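You operate a simulated robot arm through the tools that you are given. There is no shell and no other tool. Be economical: measure what you need, move in short steps, check, and stop when the job is done.

You are at the controls of a simulated two-armed robot. One attempt, no reset.

## Task
Put the grey block on the top of the long grey bench away on the long end of the narrow grey shelf. Put the can that says "grey" from the top of the long grey bench on the cask top. Take the red nozzle and leave it on the top of the blue cabinet. Put the wiping pad on the top of the long grey bench away on the low rack. Stack the 120 L yellow block from the top of the long grey bench on top of the 160 L yellow block. Fetch the coupling pin with the smallest size on its label from the rubber mat and stand it on the shelf under the workbench. Put the gap block with the smallest size on its label from the rubber mat on the shelf under the workbench. Put the blue cartridge from the top of the parts table in the red tray and the green cartridge on the aisle tool plate. Fetch the sample tub from the top of the parts table and set it on the trolley shelf. Put the rusty weight from the top of the parts table on the top of the tool stand. Close the upper bench drawer. Fetch the stirring rod and stand it on top of the warm-air hood. Do these in any order. Set down upright: can, coupling pin, cartridge, sample tub, rusty weight, stirring rod.
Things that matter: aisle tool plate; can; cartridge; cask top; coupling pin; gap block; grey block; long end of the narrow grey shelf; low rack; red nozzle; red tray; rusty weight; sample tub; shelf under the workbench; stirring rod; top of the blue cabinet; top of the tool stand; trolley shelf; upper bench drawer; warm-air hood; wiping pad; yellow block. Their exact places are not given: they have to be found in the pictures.

Only the result counts: the job must be done as asked and must still hold three seconds after the hand-in. Knocking over, shifting, dropping, spilling or breaking anything else fails it.

## Robot
Two 6-joint arms with two-finger grippers on one trunk, on a base that drives. Base frame: it is fixed to the floor where the robot stands at the start and does not move with it; the origin is under the middle of the robot, x ahead of it, y to its left, z up; the surface under the hand at the start is at about z = 800. Lengths are in mm, angles in degrees, forces in N, time in s.
The left shoulder is at the start at [70, 176, 1190], the right one opposite. With the tool pointing down near the work surface each hand reaches from about 460 to 780 mm from the robot's upright axis, wherever it stands, measured 20 degrees to its own side. Places, roughly: aisle tool plate (20x25 cm) [-3020, 3780, 1180]; can [500, -250, 750]; cartridge [-2000, 8000, 1000]; cask top (17x17 cm) [-2720, 1920, 840]; coupling pin [500, 5500, 1000]; gap block [500, 5500, 1000]; grey block [500, 0, 750]; long end of the narrow grey shelf (132x12 cm) [-6120, 4160, 820]; low rack (24x29 cm) [-5980, 8680, 200]; red nozzle (6x6x29 cm) [600, -200, 400]; red tray (19x17 cm) [280, 5060, 880]; rusty weight [-1500, 8250, 1000]; sample tub [-2000, 8250, 1000]; shelf under the workbench [400, 5600, 400]; stirring rod (3x3x15 cm) [400, 8100, 1000]; top of the blue cabinet [-2600, -1400, 900]; top of the tool stand [600, 9600, 700]; trolley shelf [-5900, 9800, 400]; upper bench drawer [100, 8500, 700]; warm-air hood [250, 4250, 1000]; wiping pad (6x6x6 cm) [500, 800, 800]; yellow block [500, -1250, 750]. Payload 2.45 kg a hand.
Tool frame (each hand has its own): the origin (TCP) lies between the finger pads and is the grasp point; the fingertips stand 26 mm ahead of it; z points along the fingers, y is the line along which they close. Largest opening 96 mm; the body of the gripper starts 69 mm behind the TCP.
Orientation is that of the tool frame in the base frame, as a unit quaternion [x, y, z, w]. With the fingers straight down and closing along the base's y, the tool's x points along the base's -x, its y along +y and its z along -z.

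## Interface
- The arms move only by the tool arm_command. It takes "left_plan", "right_plan" or both (then of equal length, played together; a hand with none holds still); each is a list of rows, each a list of 7 numbers: the shift along the base's x, y, z in units of 500 mm (1.0 is 500 mm), then the turn, a rotation vector about the base's x, y, z in units of 90 degrees (1.0 is 90 degrees), then the finger opening in mm, from 0 to 96. In form: [[dx, dy, dz, ax, ay, az, jaw], ...]. A call has 1 to 8 rows; each row is the pose to reach, as a shift and turn from the pose commanded when the call began. A call with a number of a shift or a turn outside -1 to 1 is refused whole. A row lasts 0.2 s, in which the tool goes at most 50 mm and 8.6 degrees; a call with a longer step from one row to the next is refused whole, and so is a gripper value outside its range. A pose out of reach is approached as far as the arm can. The call stops where the force on the tool passes 40 N (or 10 N more than at its start, if that is more) or the arm is blocked; 0.2 s more then pass. Each finger halts on what it meets, pressing with about 26 N; the grip force reading is that of the motor and also rises with nothing between the fingers. The clock runs only during rows and for 0.2 s after the last one: add rows that repeat a pose to give the fingers time. The reply holds the time, the measured pose of the TCP, the force on the tool along the base axes, the opening and the grip force, in the units named above and with some noise, with the torque about the TCP (base axes, N m) and any sound that the robot's microphone picked up.
- Cameras (640 x 400 px; columns grow to the right, rows downward): "scene" is now at [112.5, 3.4, 1501.5]; the picture's right is [0.08, -1.00, 0.00], its down [-0.67, -0.06, -0.74] and it looks along [0.74, 0.06, -0.67] (base axes); focal length 253 px, centre (320, 200). "left" rides on the left gripper at [82, -3, -98] in its tool frame; the picture's right is [0.04, 1.00, 0.00], its down [-0.73, 0.03, -0.68] and it looks along [-0.68, 0.03, 0.73] (tool axes); focal length 256 px, centre (320, 200). "right" rides on the right gripper at [82, 3, -98] in its tool frame; the picture's right is [-0.04, 1.00, 0.00], its down [-0.73, -0.03, -0.68] and it looks along [-0.68, -0.03, 0.73] (tool axes); focal length 256 px, centre (320, 200).
- capture(camera): a new picture of that camera. The clock stands still meanwhile.
- lift_body(by): slides the trunk up (or, below 0, down) by that many mm; the arms and the scene camera ride with it, the base frame stays. It gives what a move gives, with no picture.
- base_move(legs): drives the robot by 1 to 6 legs, each [ahead, left, turn to the left] in mm, mm and degrees, along the robot's own axes; the way and the turn of a leg run together, so that a leg with both is an arc; at most 1500 mm and 180 degrees a leg. The arms and the cameras ride along, it lands a little off, and it stops where it bumps. It gives what a move gives.
- aim_head(pan, tilt): turns the head with the scene camera to pan (to the left, within 86 degrees either way) and tilt (down, from -29 to 69), counted from straight ahead of the robot. It gives what a move gives.
- point_at(camera, pixels): there is no depth. For up to 12 entries [column, row, z] of the newest picture of that camera ("zoom" is the newest enlarged one), the place [x, y] in the base frame at which the ray of that pixel passes the height z, good to about 3 mm, but the place of the scene camera against the robot may be out by one fixed shift of up to 25 mm in any direction. The clock stands still meanwhile.
- enlarge(camera, box): a new picture of the part [left, top, right, bottom] of that camera's present view, enlarged. The clock stands still meanwhile.
- sign_off(): hands the job in; it is judged then, once.

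Go step by step. Measure first, check grasps and placings, and put right what went wrong. The budget is 385 turns and 370 pictures, counting those below and the enlarged ones. Unless the task says otherwise, let go and move clear before handing in, and close with one line.

The tools are called after "Call:" as name(argument=value, ...) on one line, values as JSON. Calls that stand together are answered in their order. arm_command: Moves the arms, as the interface text tells. Its arguments: {"type":"object","properties":{"left_plan":{"type":"array","items":{"type":"array","items":{"type":"number"}}},"right_plan":{"type":"array","items":{"type":"array","items":{"type":"number"}}}},"required":[]} The other tools are called the same way: lift_body (by) slides the trunk up or down; base_move (legs) drives the base; aim_head (pan, tilt) turns the head that bears the scene camera; capture (camera) takes a picture; point_at (camera, pixels) gives the place at which the rays of pixels pass given heights; enlarge (camera, box) takes an enlarged picture of a part of a camera's view; sign_off () hands the job in.

At the start:

```text
time_s: 0.0
left_ee_pos: [579.2, 280.4, 1146.7]
left_tcp_rot: [0.0, 1.0, 0.0, 0.0]
left_contact_force: [-0.4, 0.4, -0.8]
left_torque: [0.01, 0.01, -0.02]
left_gripper_width: 96.4
left_grip_force: 0.1
right_ee_pos: [484.1, -234.5, 1140.1]
right_tcp_rot: [0.0, 1.0, 0.0, 0.0]
right_contact_force: [-0.5, 0.5, -0.2]
right_torque: [-0.02, 0.03, 0.01]
right_gripper_width: 95.9
right_grip_force: 0.1
trunk travel left (down, up): [-675.0, 165.0]
robot x, y, heading: [2.3, 1.3, 0.1]
head pan, tilt: [4.8, 42.4]
```

scene: 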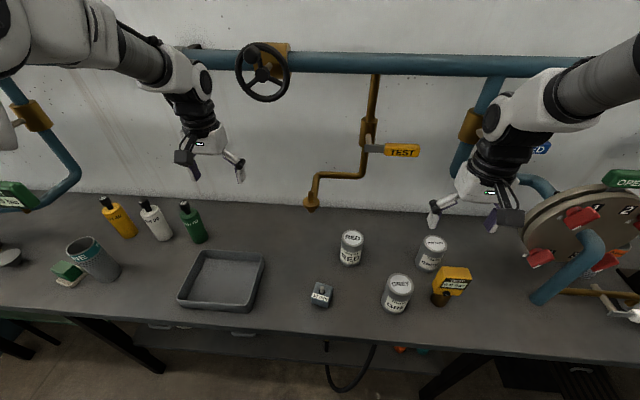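
right: 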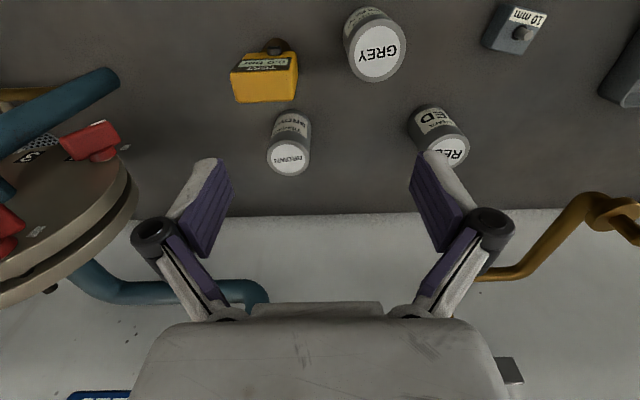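
left: 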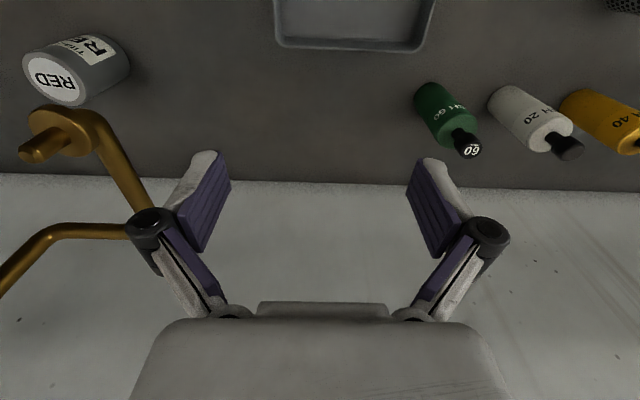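

The bench shows a small grey block near (322,293), the grey can near (397,292), and a red and a brown can. I'll look around with the head first.

Call:
enlarge(camera="scene", box=[300, 210, 500, 335])

Call:
point_at(camera="scene", pixels=[[322, 293, 800], [397, 285, 900], [397, 285, 800], [352, 240, 900], [449, 275, 800], [60, 270, 800], [220, 290, 800], [540, 250, 1000]])

Call:
aim_head(pan=-50, tilt=35)

Call:
capture(camera="scene")

Call:
aim_head(pan=60, tilt=35)

Call:
capture(camera="scene")

```text
3.20 times, centred on (400, 272) of scene
```

zoom: 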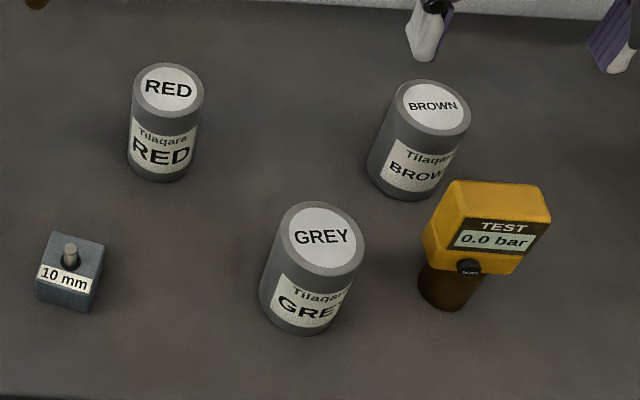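

```text
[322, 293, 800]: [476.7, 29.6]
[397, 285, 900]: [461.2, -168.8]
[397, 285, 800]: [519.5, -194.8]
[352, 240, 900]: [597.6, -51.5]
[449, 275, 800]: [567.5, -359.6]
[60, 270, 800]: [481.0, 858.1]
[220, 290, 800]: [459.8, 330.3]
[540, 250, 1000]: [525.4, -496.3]
```

```text
time_s: 1.2
left_ee_pos: [580.8, 280.4, 1145.6]
left_tcp_rot: [-0.001, 1.0, 0.001, 0.0]
left_contact_force: [0.4, -0.4, 0.1]
left_torque: [0.01, 0.01, 0.0]
left_gripper_width: 96.2
left_grip_force: 0.0
right_ee_pos: [483.2, -235.7, 1140.1]
right_tcp_rot: [0.0, 1.0, 0.0, -0.001]
right_contact_force: [0.2, 0.1, -0.3]
right_torque: [-0.01, -0.01, 0.01]
right_gripper_width: 96.0
right_grip_force: 0.0
trunk travel left (down, up): [-675.0, 165.0]
robot x, y, heading: [0.2, -0.9, 0.1]
head pan, tilt: [-50.0, 35.0]
```

```text
365 pictures are left
```

scene: 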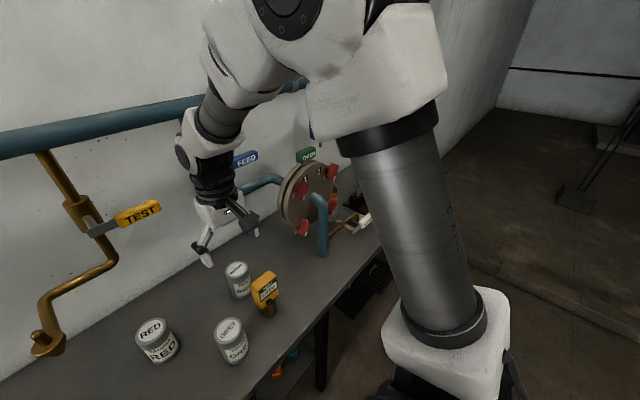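

```text
time_s: 3.1
left_ee_pos: [580.5, 279.9, 1145.2]
left_tcp_rot: [0.001, 1.0, -0.001, 0.0]
left_contact_force: [-0.1, -0.8, 0.4]
left_torque: [-0.01, -0.02, -0.01]
left_gripper_width: 96.1
left_grip_force: 0.1
right_ee_pos: [483.2, -235.4, 1139.5]
right_tcp_rot: [-0.001, 1.0, 0.0, 0.0]
right_contact_force: [-0.4, 0.6, 0.1]
right_torque: [0.0, -0.04, 0.01]
right_gripper_width: 96.2
right_grip_force: 0.0
trunk travel left (down, up): [-675.0, 165.0]
robot x, y, heading: [1.6, -6.5, 0.0]
head pan, tilt: [60.0, 35.0]
```

```text
364 pictures are left
```

scene: 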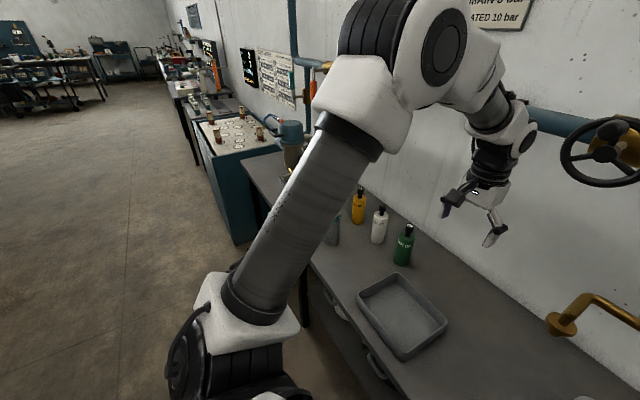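

The room is large and open to the left. I'll back off, go right for the yellow blocks, and look.

Call:
base_move(legs=[[-700, 0, 0]])

Call:
aim_head(pan=-45, tilt=25)

Call:
capture(camera="scene")

Call:
aim_head(pan=0, tilt=30)

Call:
capture(camera="scene")

Call:
aim_head(pan=-85, tilt=25)

Call:
capture(camera="scene")

```text
time_s: 7.0
left_ee_pos: [-133.4, 281.0, 1145.1]
left_tcp_rot: [0.0, 1.0, 0.001, -0.001]
left_contact_force: [-0.6, 0.5, 0.6]
left_torque: [-0.03, 0.01, 0.01]
left_gripper_width: 96.0
left_grip_force: 0.1
right_ee_pos: [-228.5, -235.0, 1140.1]
right_tcp_rot: [0.001, 1.0, -0.001, 0.001]
right_contact_force: [-0.6, 0.5, -0.2]
right_torque: [0.03, -0.05, 0.01]
right_gripper_width: 96.1
right_grip_force: 0.2
trunk travel left (down, up): [-675.0, 165.0]
robot x, y, heading: [-711.7, 1.9, 0.1]
head pan, tilt: [60.0, 35.0]
```

```text
time_s: 8.8
left_ee_pos: [-132.7, 282.7, 1145.2]
left_tcp_rot: [0.0, 1.0, 0.0, 0.0]
left_contact_force: [-0.7, 0.1, -0.7]
left_torque: [0.01, -0.02, -0.03]
left_gripper_width: 96.0
left_grip_force: 0.1
right_ee_pos: [-230.1, -235.5, 1141.2]
right_tcp_rot: [0.0, 1.0, 0.0, 0.001]
right_contact_force: [0.7, 0.1, -0.1]
right_torque: [-0.02, 0.0, 0.02]
right_gripper_width: 96.2
right_grip_force: 0.1
trunk travel left (down, up): [-675.0, 165.0]
robot x, y, heading: [-714.5, 1.3, 0.1]
head pan, tilt: [-45.0, 25.0]
```

```text
363 pictures are left
```

scene: 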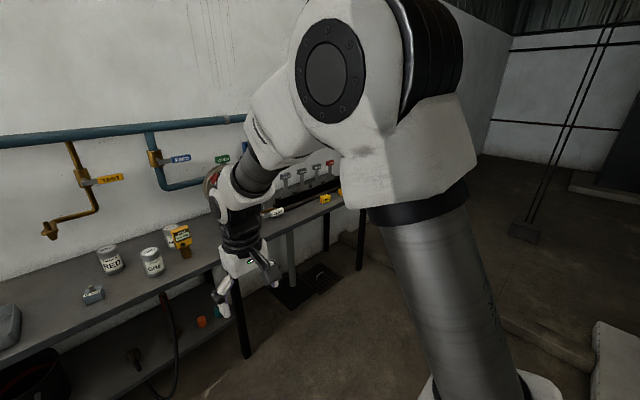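

```text
time_s: 10.0
left_ee_pos: [-133.8, 280.9, 1145.7]
left_tcp_rot: [0.0, 1.0, 0.0, 0.0]
left_contact_force: [0.3, -0.3, 0.1]
left_torque: [-0.02, 0.02, 0.01]
left_gripper_width: 95.9
left_grip_force: 0.1
right_ee_pos: [-230.4, -234.3, 1140.7]
right_tcp_rot: [0.0, 1.0, 0.001, 0.0]
right_contact_force: [-0.1, 0.4, -0.2]
right_torque: [-0.03, -0.03, 0.01]
right_gripper_width: 96.1
right_grip_force: 0.0
trunk travel left (down, up): [-675.0, 165.0]
robot x, y, heading: [-715.3, 1.6, 0.0]
head pan, tilt: [0.0, 30.0]
```

```text
362 pictures are left
```

scene: 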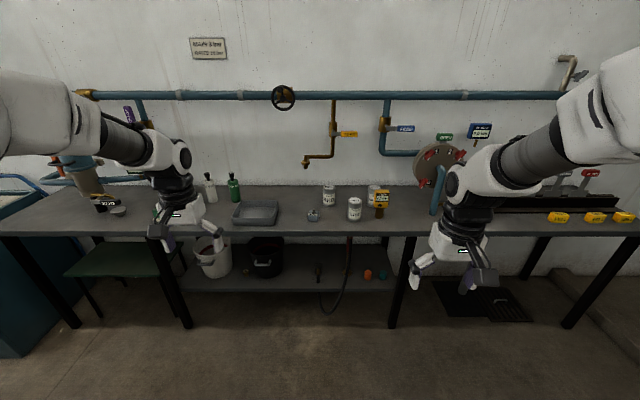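

```text
time_s: 11.6
left_ee_pos: [-133.2, 281.6, 1144.9]
left_tcp_rot: [-0.001, 1.0, 0.0, 0.0]
left_contact_force: [-0.4, -1.2, 0.5]
left_torque: [0.0, -0.03, 0.0]
left_gripper_width: 95.9
left_grip_force: 0.1
right_ee_pos: [-230.2, -235.6, 1140.0]
right_tcp_rot: [0.0, 1.0, 0.0, 0.0]
right_contact_force: [-0.7, -1.0, -0.1]
right_torque: [0.01, -0.01, 0.01]
right_gripper_width: 95.8
right_grip_force: 0.1
trunk travel left (down, up): [-675.0, 165.0]
robot x, y, heading: [-715.4, -0.3, -0.0]
head pan, tilt: [-85.0, 25.0]
```

```text
361 pictures are left
```

scene: 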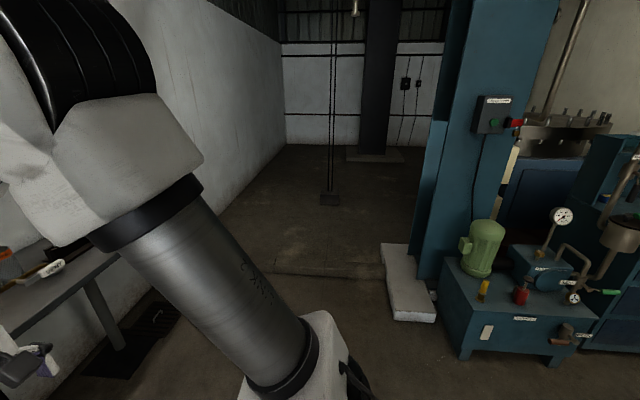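

Three yellow blocks sit at the bench's right end (about px (557..622,217) in the middle picture). I'll strafe right to face them and look down.

Call:
base_move(legs=[[0, -1050, 0]])

Call:
aim_head(pan=0, tilt=35)

Call:
capture(camera="scene")

```text
time_s: 17.1
left_ee_pos: [-143.5, -812.7, 1146.8]
left_tcp_rot: [0.021, 1.0, 0.0, 0.0]
left_contact_force: [0.3, 0.8, -0.2]
left_torque: [-0.04, -0.04, -0.01]
left_gripper_width: 95.9
left_grip_force: 0.0
right_ee_pos: [-263.6, -1325.2, 1141.4]
right_tcp_rot: [0.022, 1.0, 0.0, 0.0]
right_contact_force: [0.2, 0.6, -0.3]
right_torque: [-0.01, -0.01, -0.03]
right_gripper_width: 96.0
right_grip_force: 0.0
trunk travel left (down, up): [-675.0, 165.0]
robot x, y, heading: [-735.4, -1068.5, -2.6]
head pan, tilt: [-85.0, 25.0]
```

```text
time_s: 18.6
left_ee_pos: [-145.0, -813.9, 1145.2]
left_tcp_rot: [0.022, 1.0, 0.0, 0.0]
left_contact_force: [0.4, 0.3, 0.7]
left_torque: [-0.02, -0.02, -0.01]
left_gripper_width: 95.9
left_grip_force: 0.0
right_ee_pos: [-262.9, -1324.5, 1140.2]
right_tcp_rot: [0.022, 1.0, 0.0, 0.0]
right_contact_force: [1.8, -0.8, 0.0]
right_torque: [0.01, -0.02, 0.0]
right_gripper_width: 96.1
right_grip_force: 0.1
trunk travel left (down, up): [-675.0, 165.0]
robot x, y, heading: [-736.6, -1072.4, -2.6]
head pan, tilt: [0.0, 35.0]
```

```text
360 pictures are left
```

scene: 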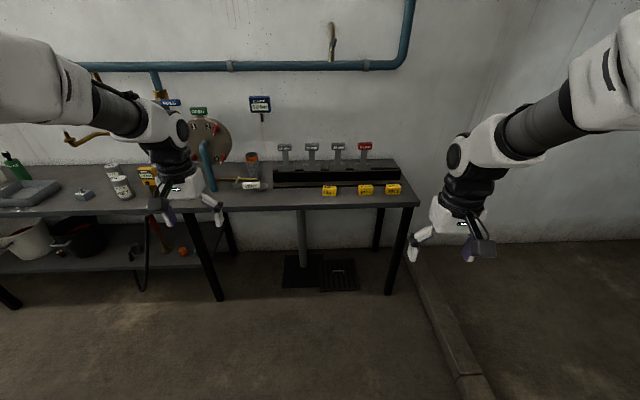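

Call:
enlarge(camera="scene", box=[240, 140, 440, 265])

Call:
point_at(camera="scene", pixels=[[329, 193, 800], [365, 191, 800], [393, 190, 800], [330, 208, 800], [415, 205, 800], [425, 268, 0], [210, 298, 0]])

Call:
enlarge(camera="scene", box=[60, 190, 240, 300])

```text
3.20 times, centred on (340, 202) of scene
```

zoom: 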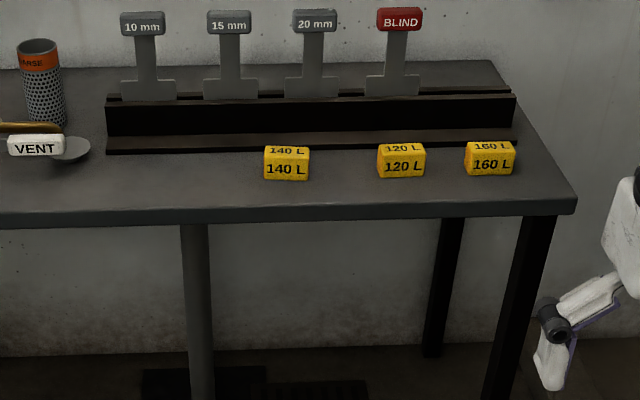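

```text
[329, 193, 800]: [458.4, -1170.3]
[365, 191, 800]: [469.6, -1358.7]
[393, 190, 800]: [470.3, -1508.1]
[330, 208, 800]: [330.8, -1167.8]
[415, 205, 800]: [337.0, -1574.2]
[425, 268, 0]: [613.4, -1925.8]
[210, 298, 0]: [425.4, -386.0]
```

```text
3.56 times, centred on (150, 245) of scene
```

zoom: 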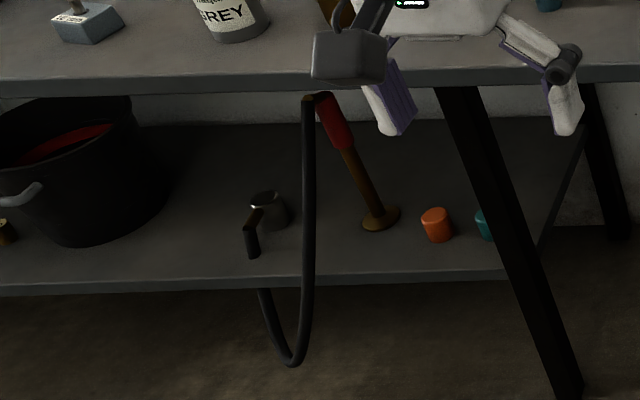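

120 L is at about (465,-1359) and 160 L at (465,-1508). The red nozzle appears on the shelf under the bench. I'll drive up to the blocks and look with the right hand.

Call:
base_move(legs=[[0, 0, 2.6], [600, -150, 0]])

Call:
capture(camera="right")

Call:
capture(camera="scene")

```text
time_s: 22.5
left_ee_pos: [446.4, -924.1, 1146.1]
left_tcp_rot: [-0.008, 1.0, 0.0, 0.001]
left_contact_force: [0.4, -0.4, 0.1]
left_torque: [-0.02, 0.03, 0.0]
left_gripper_width: 96.0
left_grip_force: 0.0
right_ee_pos: [355.9, -1441.0, 1140.2]
right_tcp_rot: [-0.007, 1.0, 0.0, -0.001]
right_contact_force: [-0.3, 0.7, 0.5]
right_torque: [-0.02, 0.0, -0.02]
right_gripper_width: 96.1
right_grip_force: 0.0
trunk travel left (down, up): [-675.0, 165.0]
robot x, y, heading: [-130.2, -1214.8, 0.8]
head pan, tilt: [0.0, 35.0]
```

```text
357 pictures are left
```

right: 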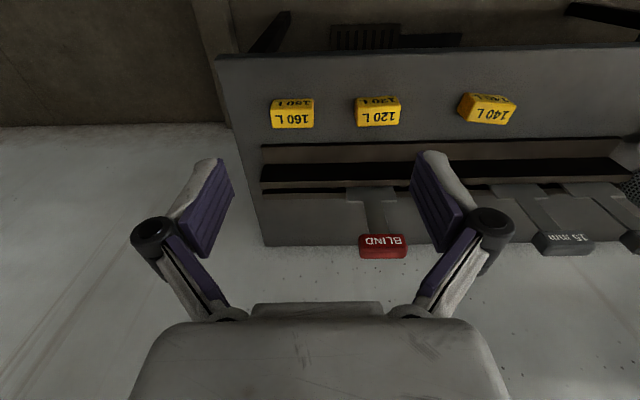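

```text
356 pictures are left
```

scene: 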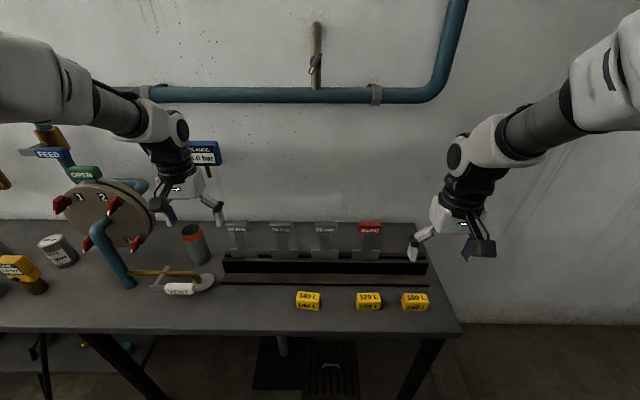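

Call:
enlarge(camera="right", box=[240, 60, 440, 185])

Call:
point_at(camera="right", pixels=[[272, 110, 840], [313, 110, 840], [272, 129, 840], [314, 127, 840], [274, 99, 800], [314, 97, 800], [356, 126, 840], [399, 124, 840], [358, 106, 840], [358, 97, 800], [400, 106, 840], [398, 96, 800]])

```text
3.20 times, centred on (340, 122) of right
```

zoom: 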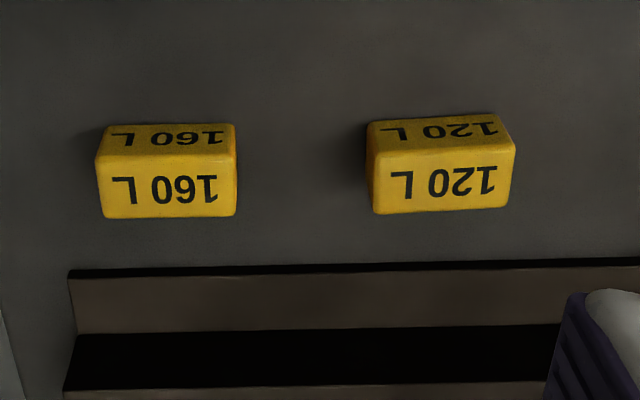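

```text
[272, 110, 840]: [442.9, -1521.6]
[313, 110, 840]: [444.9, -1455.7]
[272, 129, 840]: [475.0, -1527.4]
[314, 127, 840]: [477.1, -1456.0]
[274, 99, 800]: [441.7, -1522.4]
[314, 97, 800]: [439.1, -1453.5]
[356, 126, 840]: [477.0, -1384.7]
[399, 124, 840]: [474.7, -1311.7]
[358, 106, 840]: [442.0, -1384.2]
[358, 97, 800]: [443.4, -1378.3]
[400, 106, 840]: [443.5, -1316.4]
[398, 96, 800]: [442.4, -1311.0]
```

Top edges agree with block tops at z≈840; 120 L is centred at (459,-1349), 70 mm along y. I'll move the right hand above it.

Call:
arm_command(right_plan=[[0.07, 0.06, -0.02, 0, 0, 0, 96], [0.14, 0.12, -0.04, 0, 0, 0, 96], [0.206, 0.184, -0.06, 0, 0, 0, 96], [0.206, 0.184, -0.15, 0, 0, 0, 96], [0.206, 0.184, -0.24, 0, 0, 0, 96], [0.206, 0.184, -0.33, 0, 0, 0, 96], [0.206, 0.184, -0.42, 0, 0, 0, 96], [0.206, 0.184, -0.48, 0, 0, 0, 96]])

Call:
capture(camera="right")

```text
time_s: 24.3
left_ee_pos: [447.0, -924.0, 1145.2]
left_tcp_rot: [-0.006, 1.0, 0.0, 0.0]
left_contact_force: [-0.5, 0.5, 0.4]
left_torque: [0.0, 0.03, 0.01]
left_gripper_width: 96.1
left_grip_force: 0.2
right_ee_pos: [460.8, -1348.9, 902.3]
right_tcp_rot: [-0.007, 1.0, 0.0, 0.001]
right_contact_force: [0.1, -0.8, -0.4]
right_torque: [0.01, 0.04, 0.01]
right_gripper_width: 96.0
right_grip_force: 0.0
trunk travel left (down, up): [-675.0, 165.0]
robot x, y, heading: [-128.5, -1212.4, 0.9]
head pan, tilt: [0.0, 35.0]
```

```text
354 pictures are left
```

right: 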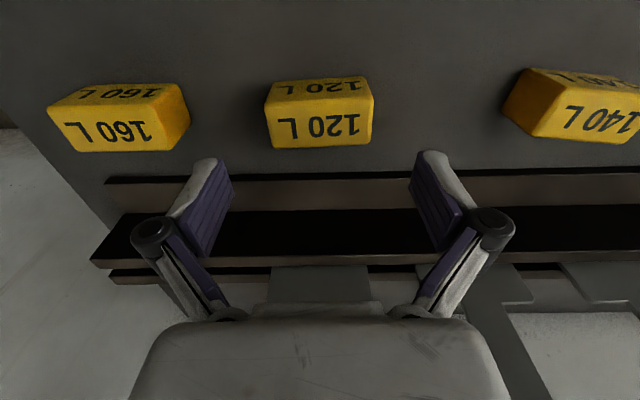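

Call:
point_at(camera="right", pixels=[[270, 148, 840], [370, 145, 840], [266, 100, 840], [373, 98, 840], [83, 152, 840], [188, 148, 840], [49, 106, 840], [158, 98, 840]])

```text
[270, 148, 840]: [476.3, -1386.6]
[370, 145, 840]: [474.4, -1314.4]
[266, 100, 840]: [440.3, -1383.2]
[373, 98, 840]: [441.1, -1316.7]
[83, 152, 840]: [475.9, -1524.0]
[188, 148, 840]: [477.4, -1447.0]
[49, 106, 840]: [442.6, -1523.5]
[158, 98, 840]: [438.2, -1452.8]
```

Centres confirmed. Descend and grip.

Call:
arm_command(right_plan=[[-0.004, -0.002, -0.08, 0, 0, 0, 96], [-0.004, -0.002, -0.14, 0, 0, 0, 96], [-0.004, -0.002, -0.14, 0, 0, 0, 96], [-0.004, -0.002, -0.14, 0, 0, 0, 50], [-0.004, -0.002, -0.14, 0, 0, 0, 50], [-0.004, -0.002, -0.06, 0, 0, 0, 50], [-0.004, -0.002, 0.02, 0, 0, 0, 50]])

Call:
capture(camera="right")

```text
time_s: 25.9
left_ee_pos: [443.7, -923.2, 1145.5]
left_tcp_rot: [-0.007, 1.0, 0.001, 0.0]
left_contact_force: [-0.2, 0.0, 0.4]
left_torque: [-0.03, -0.03, 0.04]
left_gripper_width: 96.0
left_grip_force: 0.0
right_ee_pos: [457.0, -1350.9, 911.0]
right_tcp_rot: [-0.007, 1.0, 0.0, 0.0]
right_contact_force: [0.7, 0.9, -0.6]
right_torque: [0.0, -0.06, 0.0]
right_gripper_width: 69.0
right_grip_force: 25.9
trunk travel left (down, up): [-675.0, 165.0]
robot x, y, heading: [-131.1, -1215.0, 0.9]
head pan, tilt: [0.0, 35.0]
```

```text
353 pictures are left
```

right: 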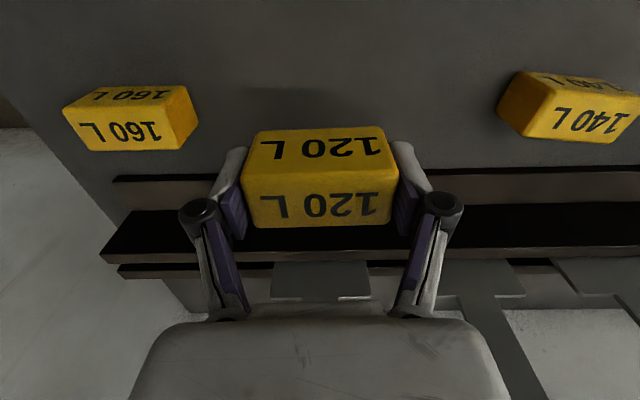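

Held (69 mm). Move over 160 L at (458,-1488), lower onto it and release.

Call:
arm_command(right_plan=[[0.0, -0.09, 0.0, 0, 0, 0, 50], [0.002, -0.18, 0.0, 0, 0, 0, 50], [0.002, -0.274, 0.0, 0, 0, 0, 50], [0.002, -0.274, -0.04, 0, 0, 0, 50], [0.002, -0.274, -0.07, 0, 0, 0, 50], [0.002, -0.274, -0.076, 0, 0, 0, 50]])

Call:
capture(camera="right")

```text
time_s: 27.3
left_ee_pos: [445.2, -921.9, 1147.3]
left_tcp_rot: [-0.007, 1.0, -0.001, 0.001]
left_contact_force: [-0.2, 0.3, 0.9]
left_torque: [0.01, 0.01, 0.05]
left_gripper_width: 96.1
left_grip_force: 0.1
right_ee_pos: [459.3, -1485.9, 875.4]
right_tcp_rot: [-0.007, 1.0, -0.001, 0.003]
right_contact_force: [4.3, -0.1, 16.8]
right_torque: [-0.04, -0.02, -0.02]
right_gripper_width: 69.4
right_grip_force: 26.8
trunk travel left (down, up): [-675.0, 165.0]
robot x, y, heading: [-130.2, -1215.8, 0.9]
head pan, tilt: [0.0, 35.0]
```

```text
352 pictures are left
```

right: 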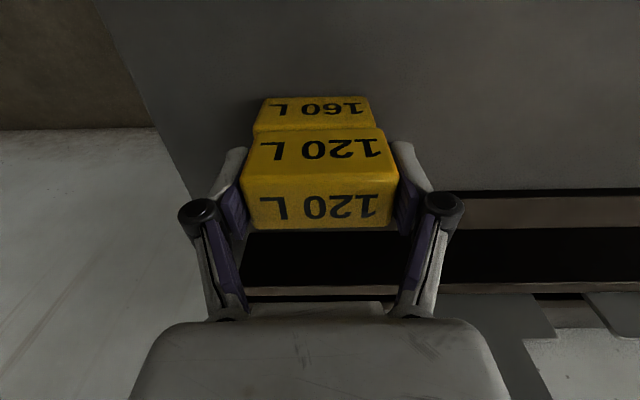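

Contact of 17 N: seated on 160 L. Release and rise.

Call:
arm_command(right_plan=[[0, 0, 0, 0, 0, 0, 75], [0, 0, 0, 0, 0, 0, 92], [0, 0, 0.01, 0, 0, 0, 96], [0, 0, 0.1, 0, 0, 0, 96], [-0.02, 0, 0.19, 0, 0, 0, 96], [-0.05, 0, 0.28, 0, 0, 0, 96], [-0.08, 0, 0.37, 0, 0, 0, 96], [-0.12, 0.0, 0.45, 0, 0, 0, 96]])

Call:
capture(camera="right")

```text
time_s: 29.1
left_ee_pos: [445.3, -923.2, 1147.8]
left_tcp_rot: [-0.008, 1.0, 0.0, 0.001]
left_contact_force: [-0.3, 0.0, -0.1]
left_torque: [0.0, -0.03, 0.03]
left_gripper_width: 95.9
left_grip_force: 0.1
right_ee_pos: [395.4, -1490.5, 1100.6]
right_tcp_rot: [-0.007, 1.0, 0.0, 0.001]
right_contact_force: [-0.1, -0.1, 0.6]
right_torque: [0.01, -0.04, 0.02]
right_gripper_width: 96.0
right_grip_force: 0.0
trunk travel left (down, up): [-675.0, 165.0]
robot x, y, heading: [-129.8, -1212.5, 0.5]
head pan, tilt: [0.0, 35.0]
```

```text
351 pictures are left
```

right: 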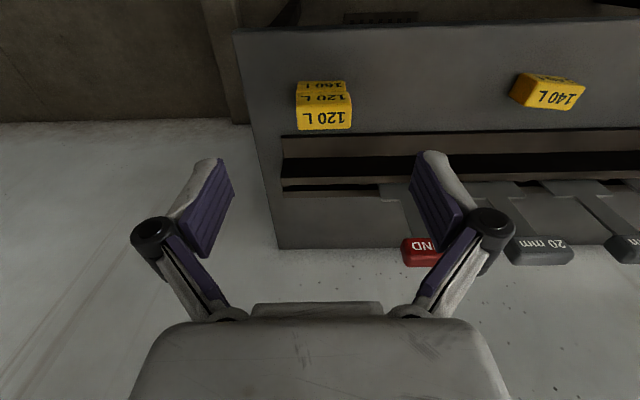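

The stack stands. Now the nozzle: back off, shift left, lower the trunk and look under the bench.

Call:
base_move(legs=[[-450, 0, -0.5], [0, 1000, 0]])

Call:
lift_body(by=-550)

Call:
aim_head(pan=0, tilt=25)

Call:
capture(camera="scene")

```text
time_s: 36.6
left_ee_pos: [-9.6, 71.8, 1145.7]
left_tcp_rot: [-0.008, 1.0, 0.0, 0.0]
left_contact_force: [0.3, 0.0, 0.3]
left_torque: [0.01, 0.01, -0.01]
left_gripper_width: 95.9
left_grip_force: 0.0
right_ee_pos: [-54.8, -494.1, 1098.0]
right_tcp_rot: [-0.009, 1.0, 0.0, 0.0]
right_contact_force: [-0.1, -0.3, 0.2]
right_torque: [-0.03, 0.02, -0.01]
right_gripper_width: 96.1
right_grip_force: 0.0
trunk travel left (down, up): [-675.0, 165.0]
robot x, y, heading: [-584.1, -219.6, 0.8]
head pan, tilt: [0.0, 35.0]
```

```text
refused: -550 is not a number from -400 to 400
```

```text
time_s: 37.3
left_ee_pos: [-9.7, 73.1, 1145.6]
left_tcp_rot: [-0.008, 1.0, 0.0, 0.0]
left_contact_force: [0.2, 0.6, 0.3]
left_torque: [-0.03, 0.01, -0.05]
left_gripper_width: 95.9
left_grip_force: 0.0
right_ee_pos: [-54.0, -493.5, 1098.1]
right_tcp_rot: [-0.009, 1.0, 0.0, 0.0]
right_contact_force: [0.6, -0.4, -0.5]
right_torque: [0.02, -0.02, -0.01]
right_gripper_width: 95.9
right_grip_force: 0.1
trunk travel left (down, up): [-675.0, 165.0]
robot x, y, heading: [-586.7, -217.5, 1.1]
head pan, tilt: [0.0, 25.0]
```

```text
350 pictures are left
```

scene: 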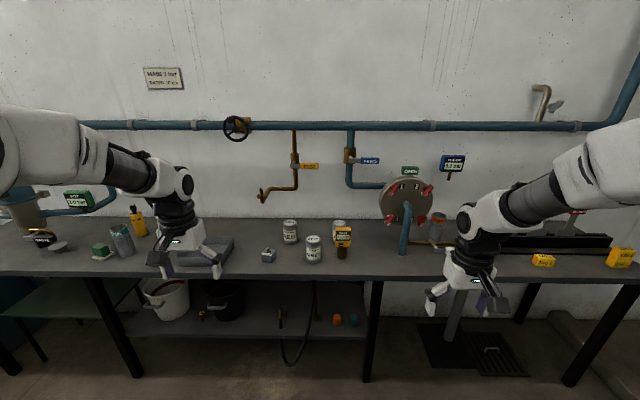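

Call:
lift_body(by=-400)

Call:
enlarge(camera="scene", box=[200, 150, 400, 275])

Call:
capture(camera="scene")

```text
time_s: 41.1
left_ee_pos: [-9.8, 73.3, 746.8]
left_tcp_rot: [-0.009, 1.0, 0.0, 0.0]
left_contact_force: [0.4, -1.5, 0.1]
left_torque: [0.0, 0.0, -0.01]
left_gripper_width: 96.0
left_grip_force: 0.1
right_ee_pos: [-54.5, -493.1, 698.1]
right_tcp_rot: [-0.008, 1.0, 0.0, 0.0]
right_contact_force: [0.2, -0.1, -0.5]
right_torque: [-0.02, 0.0, -0.02]
right_gripper_width: 95.9
right_grip_force: 0.0
trunk travel left (down, up): [-275.0, 565.0]
robot x, y, heading: [-583.6, -218.8, 1.1]
head pan, tilt: [0.0, 25.0]
```

```text
3.20 times, centred on (300, 212) of scene
```

zoom: 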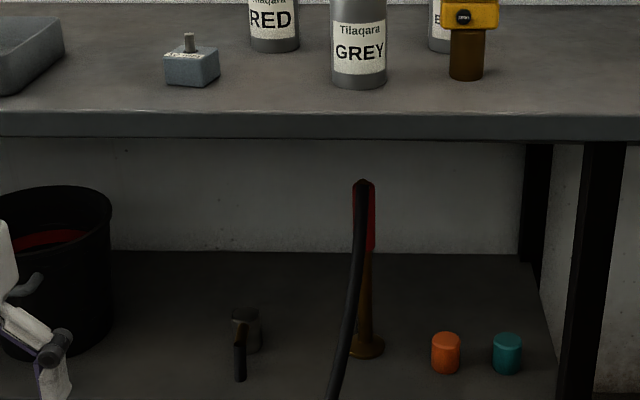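

```text
348 pictures are left
```

scene: 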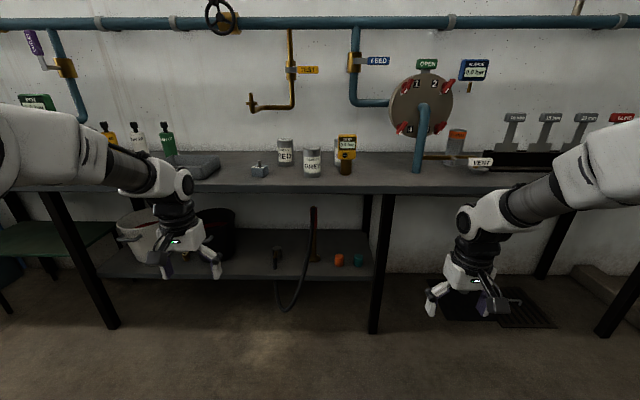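

Call:
point_at(camera="scene", pixels=[[312, 262, 300], [312, 262, 200], [240, 281, 300], [240, 281, 200], [313, 208, 600], [313, 208, 550], [113, 327, 0], [339, 265, 300]])

Call:
base_move(legs=[[250, 200, -1]])

Call:
lift_body(by=-200)

Call:
capture(camera="right")

Call:
capture(camera="scene")

```text
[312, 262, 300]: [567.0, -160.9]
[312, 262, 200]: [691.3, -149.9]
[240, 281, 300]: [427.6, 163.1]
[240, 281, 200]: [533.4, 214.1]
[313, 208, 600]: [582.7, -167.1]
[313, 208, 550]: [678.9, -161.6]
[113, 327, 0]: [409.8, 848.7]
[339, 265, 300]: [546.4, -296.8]
```

```text
time_s: 43.3
left_ee_pos: [246.3, 262.1, 745.2]
left_tcp_rot: [0.002, 1.0, 0.0, 0.0]
left_contact_force: [0.6, 0.3, -1.1]
left_torque: [0.01, 0.04, 0.0]
left_gripper_width: 96.0
left_grip_force: 0.1
right_ee_pos: [187.7, -303.7, 697.6]
right_tcp_rot: [0.001, 1.0, -0.001, 0.0]
right_contact_force: [0.3, 0.2, -0.4]
right_torque: [-0.04, 0.04, -0.02]
right_gripper_width: 96.1
right_grip_force: 0.0
trunk travel left (down, up): [-275.0, 565.0]
robot x, y, heading: [-335.6, -17.4, -0.3]
head pan, tilt: [0.0, 25.0]
```

```text
time_s: 45.5
left_ee_pos: [245.3, 263.3, 546.0]
left_tcp_rot: [0.002, 1.0, 0.0, 0.002]
left_contact_force: [0.3, 1.5, 0.2]
left_torque: [0.0, 0.0, -0.02]
left_gripper_width: 96.2
left_grip_force: 0.1
right_ee_pos: [186.4, -304.1, 499.1]
right_tcp_rot: [0.002, 1.0, 0.0, 0.0]
right_contact_force: [0.4, -0.9, 0.1]
right_torque: [0.0, 0.0, 0.02]
right_gripper_width: 96.2
right_grip_force: 0.0
trunk travel left (down, up): [-75.0, 765.0]
robot x, y, heading: [-341.4, -20.1, -0.2]
head pan, tilt: [0.0, 25.0]
```

```text
347 pictures are left
```

right: 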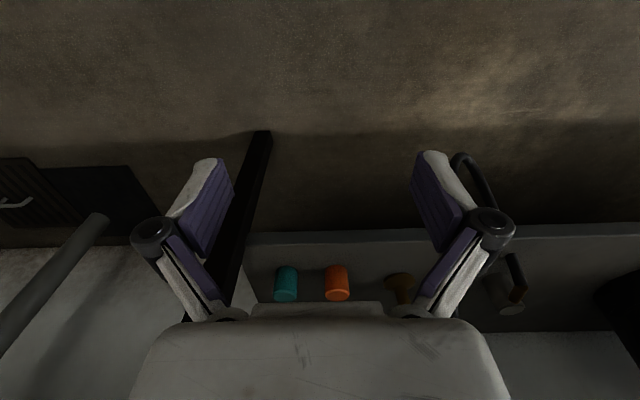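

```text
346 pictures are left
```

scene: 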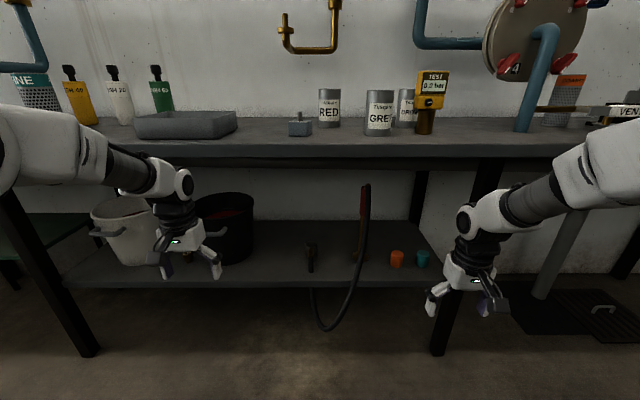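

Call:
enlarge(camera="scene", box=[280, 160, 440, 340])

Call:
point_at(camera="scene", pixels=[[362, 260, 300], [362, 260, 330], [366, 186, 600], [330, 281, 300], [330, 281, 330], [424, 157, 760], [361, 210, 550]])

```text
2.22 times, centred on (360, 250) of scene
```

zoom: 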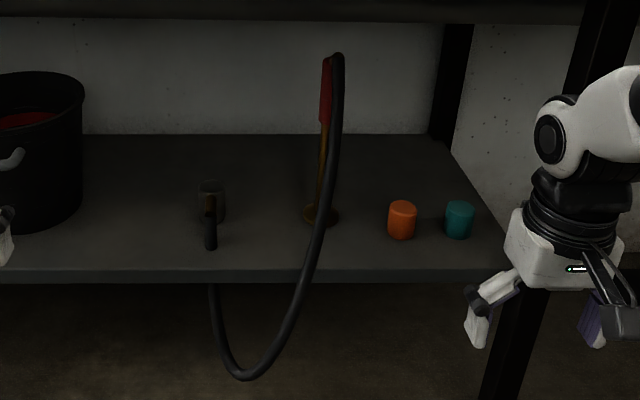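

```text
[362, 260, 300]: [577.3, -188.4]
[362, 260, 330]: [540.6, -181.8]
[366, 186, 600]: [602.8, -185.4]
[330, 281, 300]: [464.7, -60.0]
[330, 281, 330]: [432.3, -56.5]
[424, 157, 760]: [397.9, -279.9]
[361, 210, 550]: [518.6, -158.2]
```

The lance stands at about (577,-188) on a shelf at z≈300, with a hose at its top sagging toward me. I'll turn the right hand to point forward to grasp it horizontally.

Call:
arm_command(right_plan=[[0, 0, 0.02, 0, -0.095, 0, 96], [0, 0, 0.04, 0, -0.19, 0, 96], [0, 0, 0.06, 0, -0.285, 0, 96], [0, 0, 0.06, 0, -0.38, 0, 96], [0, 0, 0.06, 0, -0.475, 0, 96], [0, 0, 0.06, 0, -0.57, 0, 96], [0, 0, 0.06, 0, -0.665, 0, 96], [0, 0, 0.06, 0, -0.76, 0, 96]])

Call:
arm_command(right_plan=[[0, 0, 0, 0, -0.08, 0, 96], [0, 0, 0, 0, -0.16, 0, 96], [0, 0, 0, 0, -0.24, 0, 96]])

Call:
capture(camera="right")

Call:
capture(camera="scene")

```text
time_s: 47.2
left_ee_pos: [244.4, 263.0, 545.2]
left_tcp_rot: [0.002, 1.0, -0.001, 0.001]
left_contact_force: [0.1, 0.7, -0.2]
left_torque: [-0.04, 0.0, -0.05]
left_gripper_width: 96.2
left_grip_force: 0.0
right_ee_pos: [171.6, -369.1, 552.9]
right_tcp_rot: [-0.001, 0.848, 0.002, 0.53]
right_contact_force: [-0.1, 0.4, 0.9]
right_torque: [0.03, 0.04, -0.07]
right_gripper_width: 96.0
right_grip_force: 0.2
right hand out of reach, approached as far as the arm can: row 5, 6, 7, 8
trunk travel left (down, up): [-75.0, 765.0]
robot x, y, heading: [-337.7, -20.6, -0.3]
head pan, tilt: [0.0, 25.0]
```

```text
time_s: 48.0
left_ee_pos: [245.3, 261.5, 546.2]
left_tcp_rot: [0.003, 1.0, 0.0, -0.001]
left_contact_force: [0.3, -0.8, 0.8]
left_torque: [-0.03, -0.01, -0.01]
left_gripper_width: 95.8
left_grip_force: 0.0
right_ee_pos: [171.6, -369.8, 552.5]
right_tcp_rot: [0.001, 0.848, 0.002, 0.53]
right_contact_force: [-0.2, 0.1, 0.7]
right_torque: [0.03, -0.01, 0.0]
right_gripper_width: 95.9
right_grip_force: 0.0
right hand out of reach, approached as far as the arm can: row 1, 2, 3
trunk travel left (down, up): [-75.0, 765.0]
robot x, y, heading: [-335.4, -16.8, -0.4]
head pan, tilt: [0.0, 25.0]
```

```text
344 pictures are left
```

right: 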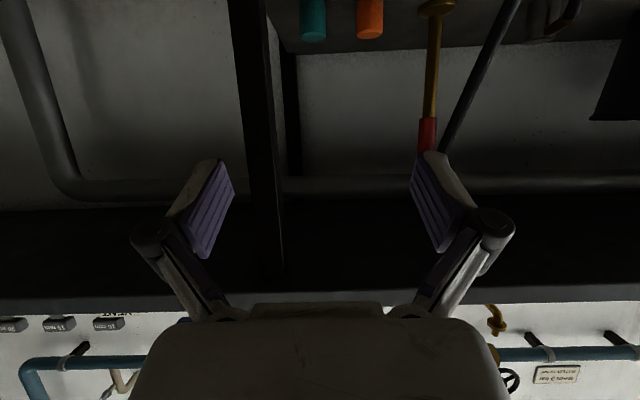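

```text
343 pictures are left
```

scene: 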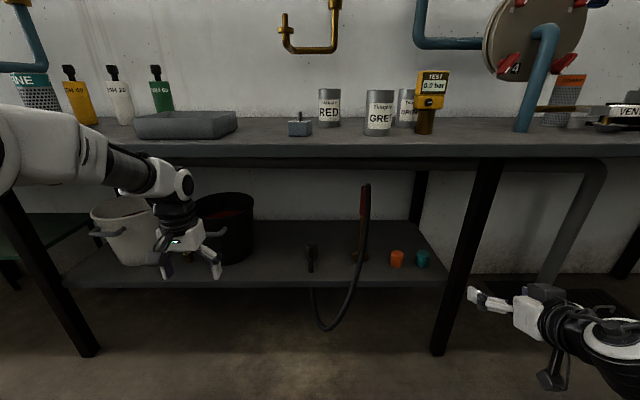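

The pose was limited by being too close in. Extend the hand forward with the horizontal attitude.

Call:
arm_command(right_plan=[[0.06, 0.0, 0, 0, 0, 0, 96], [0.12, 0.0, 0, 0, 0, 0, 96], [0.16, 0.0, 0, 0, 0, 0, 96], [0.16, 0, 0, 0, 0, 0, 96]])

```text
time_s: 49.0
left_ee_pos: [245.0, 262.1, 545.3]
left_tcp_rot: [0.003, 1.0, 0.0, 0.001]
left_contact_force: [-1.0, -0.4, -0.5]
left_torque: [-0.04, 0.0, 0.0]
left_gripper_width: 96.4
left_grip_force: 0.1
right_ee_pos: [222.2, -391.2, 575.7]
right_tcp_rot: [0.001, 0.849, 0.002, 0.528]
right_contact_force: [-0.5, -0.8, -0.6]
right_torque: [-0.02, -0.03, 0.02]
right_gripper_width: 96.0
right_grip_force: 0.0
right hand out of reach, approached as far as the arm can: row 1, 2, 3, 4
trunk travel left (down, up): [-75.0, 765.0]
robot x, y, heading: [-334.1, -15.8, 0.1]
head pan, tilt: [0.0, 25.0]
```

Call:
base_move(legs=[[-300, 0, 0]])

Call:
arm_command(right_plan=[[0.09, 0.02, 0, 0, 0, 0, 96], [0.18, 0.04, 0, 0, 0, 0, 96], [0.27, 0.06, 0, 0, 0, 0, 96], [0.36, 0.08, 0, 0, 0, 0, 96], [0.45, 0.1, 0, 0, 0, 0, 96], [0.54, 0.12, 0, 0, 0, 0, 96]])

```text
time_s: 51.1
left_ee_pos: [-56.9, 263.6, 547.1]
left_tcp_rot: [0.001, 1.0, 0.0, 0.001]
left_contact_force: [-0.3, -0.2, 0.1]
left_torque: [0.0, 0.02, -0.02]
left_gripper_width: 96.1
left_grip_force: 0.1
right_ee_pos: [-77.5, -389.2, 576.3]
right_tcp_rot: [0.0, 0.849, 0.003, 0.528]
right_contact_force: [0.0, -0.8, 0.5]
right_torque: [0.02, 0.0, -0.01]
right_gripper_width: 95.8
right_grip_force: 0.0
trunk travel left (down, up): [-75.0, 765.0]
robot x, y, heading: [-639.6, -13.0, -0.1]
head pan, tilt: [0.0, 25.0]
```

```text
time_s: 52.5
left_ee_pos: [-56.5, 263.6, 546.5]
left_tcp_rot: [0.002, 1.0, 0.0, 0.0]
left_contact_force: [-0.9, -0.4, 0.2]
left_torque: [0.0, 0.02, 0.02]
left_gripper_width: 96.0
left_grip_force: 0.0
right_ee_pos: [156.6, -272.8, 570.7]
right_tcp_rot: [0.033, 0.861, -0.022, 0.507]
right_contact_force: [-0.3, -0.1, 0.3]
right_torque: [0.0, -0.03, 0.06]
right_gripper_width: 95.8
right_grip_force: 0.0
right hand out of reach, approached as far as the arm can: row 1, 2, 3, 4, 5, 6
trunk travel left (down, up): [-75.0, 765.0]
robot x, y, heading: [-638.2, -16.7, -0.2]
head pan, tilt: [0.0, 25.0]
```

The wrist limits at about 62° from vertical, so I'll use a 60° tilt (pointing forward and 30° down), which still suits the lance. Lower the trunk fully and see how commands respond.

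Call:
lift_body(by=-75)

Call:
arm_command(right_plan=[[0.05, 0.0, 0.05, 0, 0.0, 0, 96], [0.05, 0.0, 0.05, 0, 0.0, 0, 96]])

Call:
capture(camera="right")

```text
time_s: 53.6
left_ee_pos: [-56.6, 263.4, 472.0]
left_tcp_rot: [0.002, 1.0, 0.0, 0.001]
left_contact_force: [0.0, 0.3, -0.1]
left_torque: [0.0, -0.01, -0.02]
left_gripper_width: 95.9
left_grip_force: 0.1
right_ee_pos: [157.3, -273.3, 497.7]
right_tcp_rot: [0.034, 0.861, -0.023, 0.507]
right_contact_force: [-0.1, 0.9, 0.1]
right_torque: [0.0, 0.0, 0.03]
right_gripper_width: 96.0
right_grip_force: 0.1
trunk travel left (down, up): [0.0, 840.0]
robot x, y, heading: [-638.2, -19.8, -0.1]
head pan, tilt: [0.0, 25.0]
```

```text
time_s: 54.2
left_ee_pos: [-56.5, 263.0, 470.7]
left_tcp_rot: [0.002, 1.0, 0.001, 0.0]
left_contact_force: [0.2, 0.2, 0.4]
left_torque: [0.01, -0.02, 0.01]
left_gripper_width: 96.1
left_grip_force: 0.0
right_ee_pos: [182.8, -268.4, 521.2]
right_tcp_rot: [0.034, 0.861, -0.023, 0.507]
right_contact_force: [-0.1, -0.2, 0.2]
right_torque: [0.0, 0.03, 0.01]
right_gripper_width: 95.9
right_grip_force: 0.1
trunk travel left (down, up): [0.0, 840.0]
robot x, y, heading: [-634.6, -17.8, -0.3]
head pan, tilt: [0.0, 25.0]
```

```text
342 pictures are left
```

right: 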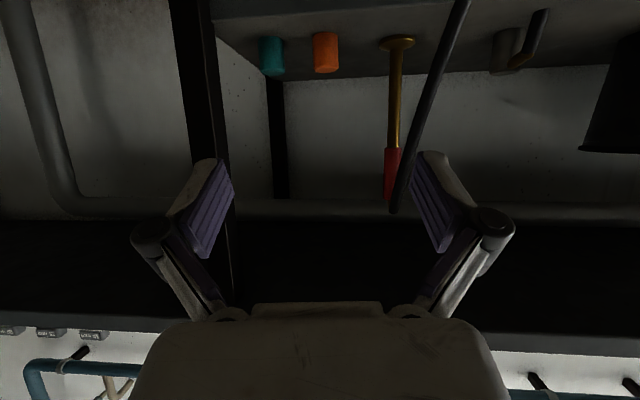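

Call:
point_at(camera="right", pixels=[[397, 48, 300], [391, 205, 590], [391, 160, 500], [385, 40, 300], [412, 40, 300], [440, 70, 300], [218, 90, 500], [420, 150, 500]])

Call:
enlarge(camera="right", box=[340, 0, 540, 220])

```text
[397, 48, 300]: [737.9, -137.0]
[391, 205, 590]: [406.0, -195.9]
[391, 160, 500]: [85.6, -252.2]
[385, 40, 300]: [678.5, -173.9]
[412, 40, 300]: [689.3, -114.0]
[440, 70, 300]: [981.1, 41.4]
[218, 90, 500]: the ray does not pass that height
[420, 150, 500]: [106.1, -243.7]
```

```text
1.82 times, centred on (440, 110) of right
```

zoom: 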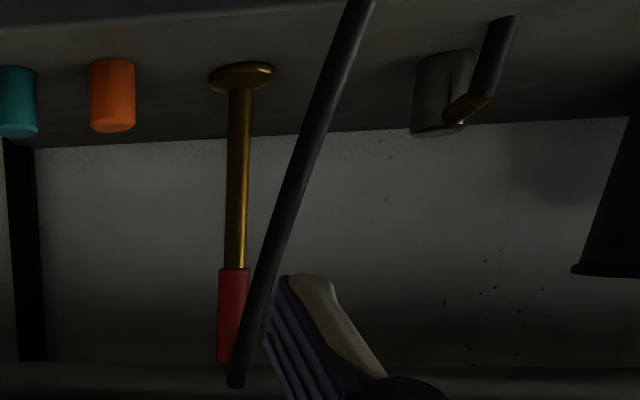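

Call:
enlarge(camera="scene", box=[280, 120, 440, 220])

Call:
capture(camera="scene")

```text
4.00 times, centred on (360, 170) of scene
```

zoom: 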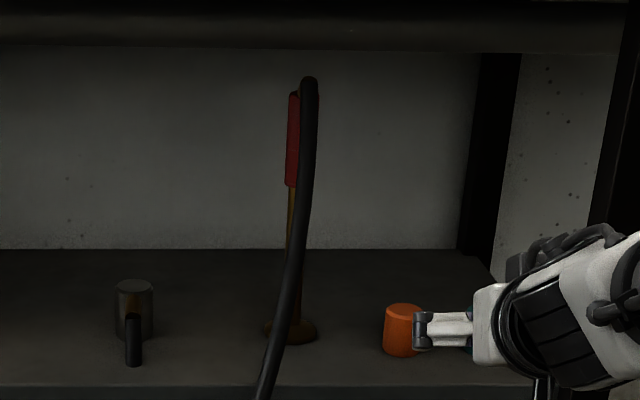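

```text
339 pictures are left
```

scene: 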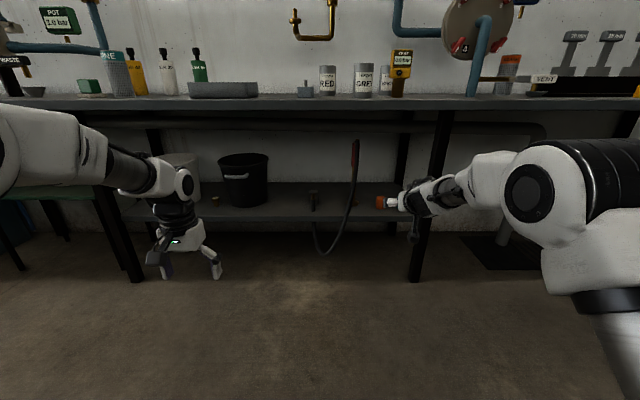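

Call:
point_at(camera="scene", pixels=[[353, 202, 300], [353, 205, 300], [352, 144, 590], [353, 166, 480]])

Call:
point_at(camera="right", pixels=[[393, 203, 590], [393, 40, 310], [394, 100, 430], [394, 150, 480], [394, 105, 430], [394, 95, 430]])

```text
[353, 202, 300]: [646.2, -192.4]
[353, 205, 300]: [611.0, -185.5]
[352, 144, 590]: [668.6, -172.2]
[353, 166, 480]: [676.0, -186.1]
```

```text
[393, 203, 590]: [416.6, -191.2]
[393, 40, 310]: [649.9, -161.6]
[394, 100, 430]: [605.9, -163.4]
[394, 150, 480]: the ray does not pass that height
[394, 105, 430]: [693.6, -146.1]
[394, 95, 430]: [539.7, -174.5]
```

The nozzle stem is at about (580..610,-168). I'll level the yaw, bring the hand to y≈-180, z≈450 outside the bench.

Call:
arm_command(right_plan=[[0, 0.06, -0.05, 0, 0, 0.05, 96], [0, 0.12, -0.1, 0, 0, 0.1, 96], [0, 0.178, -0.142, 0, 0, 0.15, 96], [0, 0.178, -0.142, 0, 0, 0.15, 96]])

Call:
base_move(legs=[[240, 0, 0]])

Call:
capture(camera="right")

Call:
capture(camera="scene")

```text
time_s: 55.2
left_ee_pos: [-56.9, 262.7, 471.1]
left_tcp_rot: [0.001, 1.0, 0.0, 0.001]
left_contact_force: [0.5, -0.1, -0.1]
left_torque: [0.01, 0.0, 0.01]
left_gripper_width: 96.2
left_grip_force: 0.0
right_ee_pos: [181.6, -164.1, 454.9]
right_tcp_rot: [-0.03, 0.877, -0.001, 0.479]
right_contact_force: [0.9, 0.2, -0.6]
right_torque: [0.0, 0.01, 0.02]
right_gripper_width: 96.1
right_grip_force: 0.1
right hand out of reach, approached as far as the arm can: row 2, 3
trunk travel left (down, up): [0.0, 840.0]
robot x, y, heading: [-639.8, -14.8, -0.0]
head pan, tilt: [0.0, 25.0]
```

```text
time_s: 57.0
left_ee_pos: [189.7, 261.4, 471.0]
left_tcp_rot: [0.003, 1.0, 0.0, 0.0]
left_contact_force: [0.3, 0.1, -1.0]
left_torque: [-0.01, 0.0, -0.01]
left_gripper_width: 95.9
left_grip_force: 0.0
right_ee_pos: [425.6, -167.7, 454.6]
right_tcp_rot: [-0.03, 0.877, -0.001, 0.479]
right_contact_force: [0.4, 0.5, -0.2]
right_torque: [0.01, 0.04, 0.02]
right_gripper_width: 96.3
right_grip_force: 0.2
trunk travel left (down, up): [0.0, 840.0]
robot x, y, heading: [-393.9, -15.2, -0.5]
head pan, tilt: [0.0, 25.0]
```

```text
338 pictures are left
```

right: 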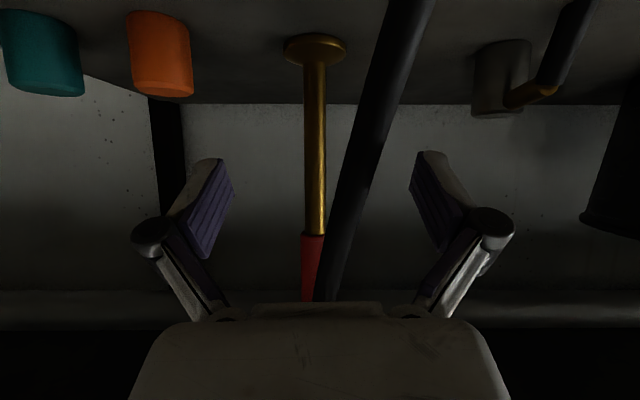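

```text
337 pictures are left
```

scene: 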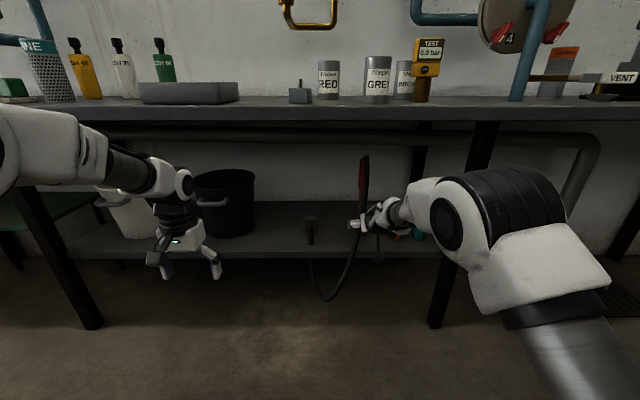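

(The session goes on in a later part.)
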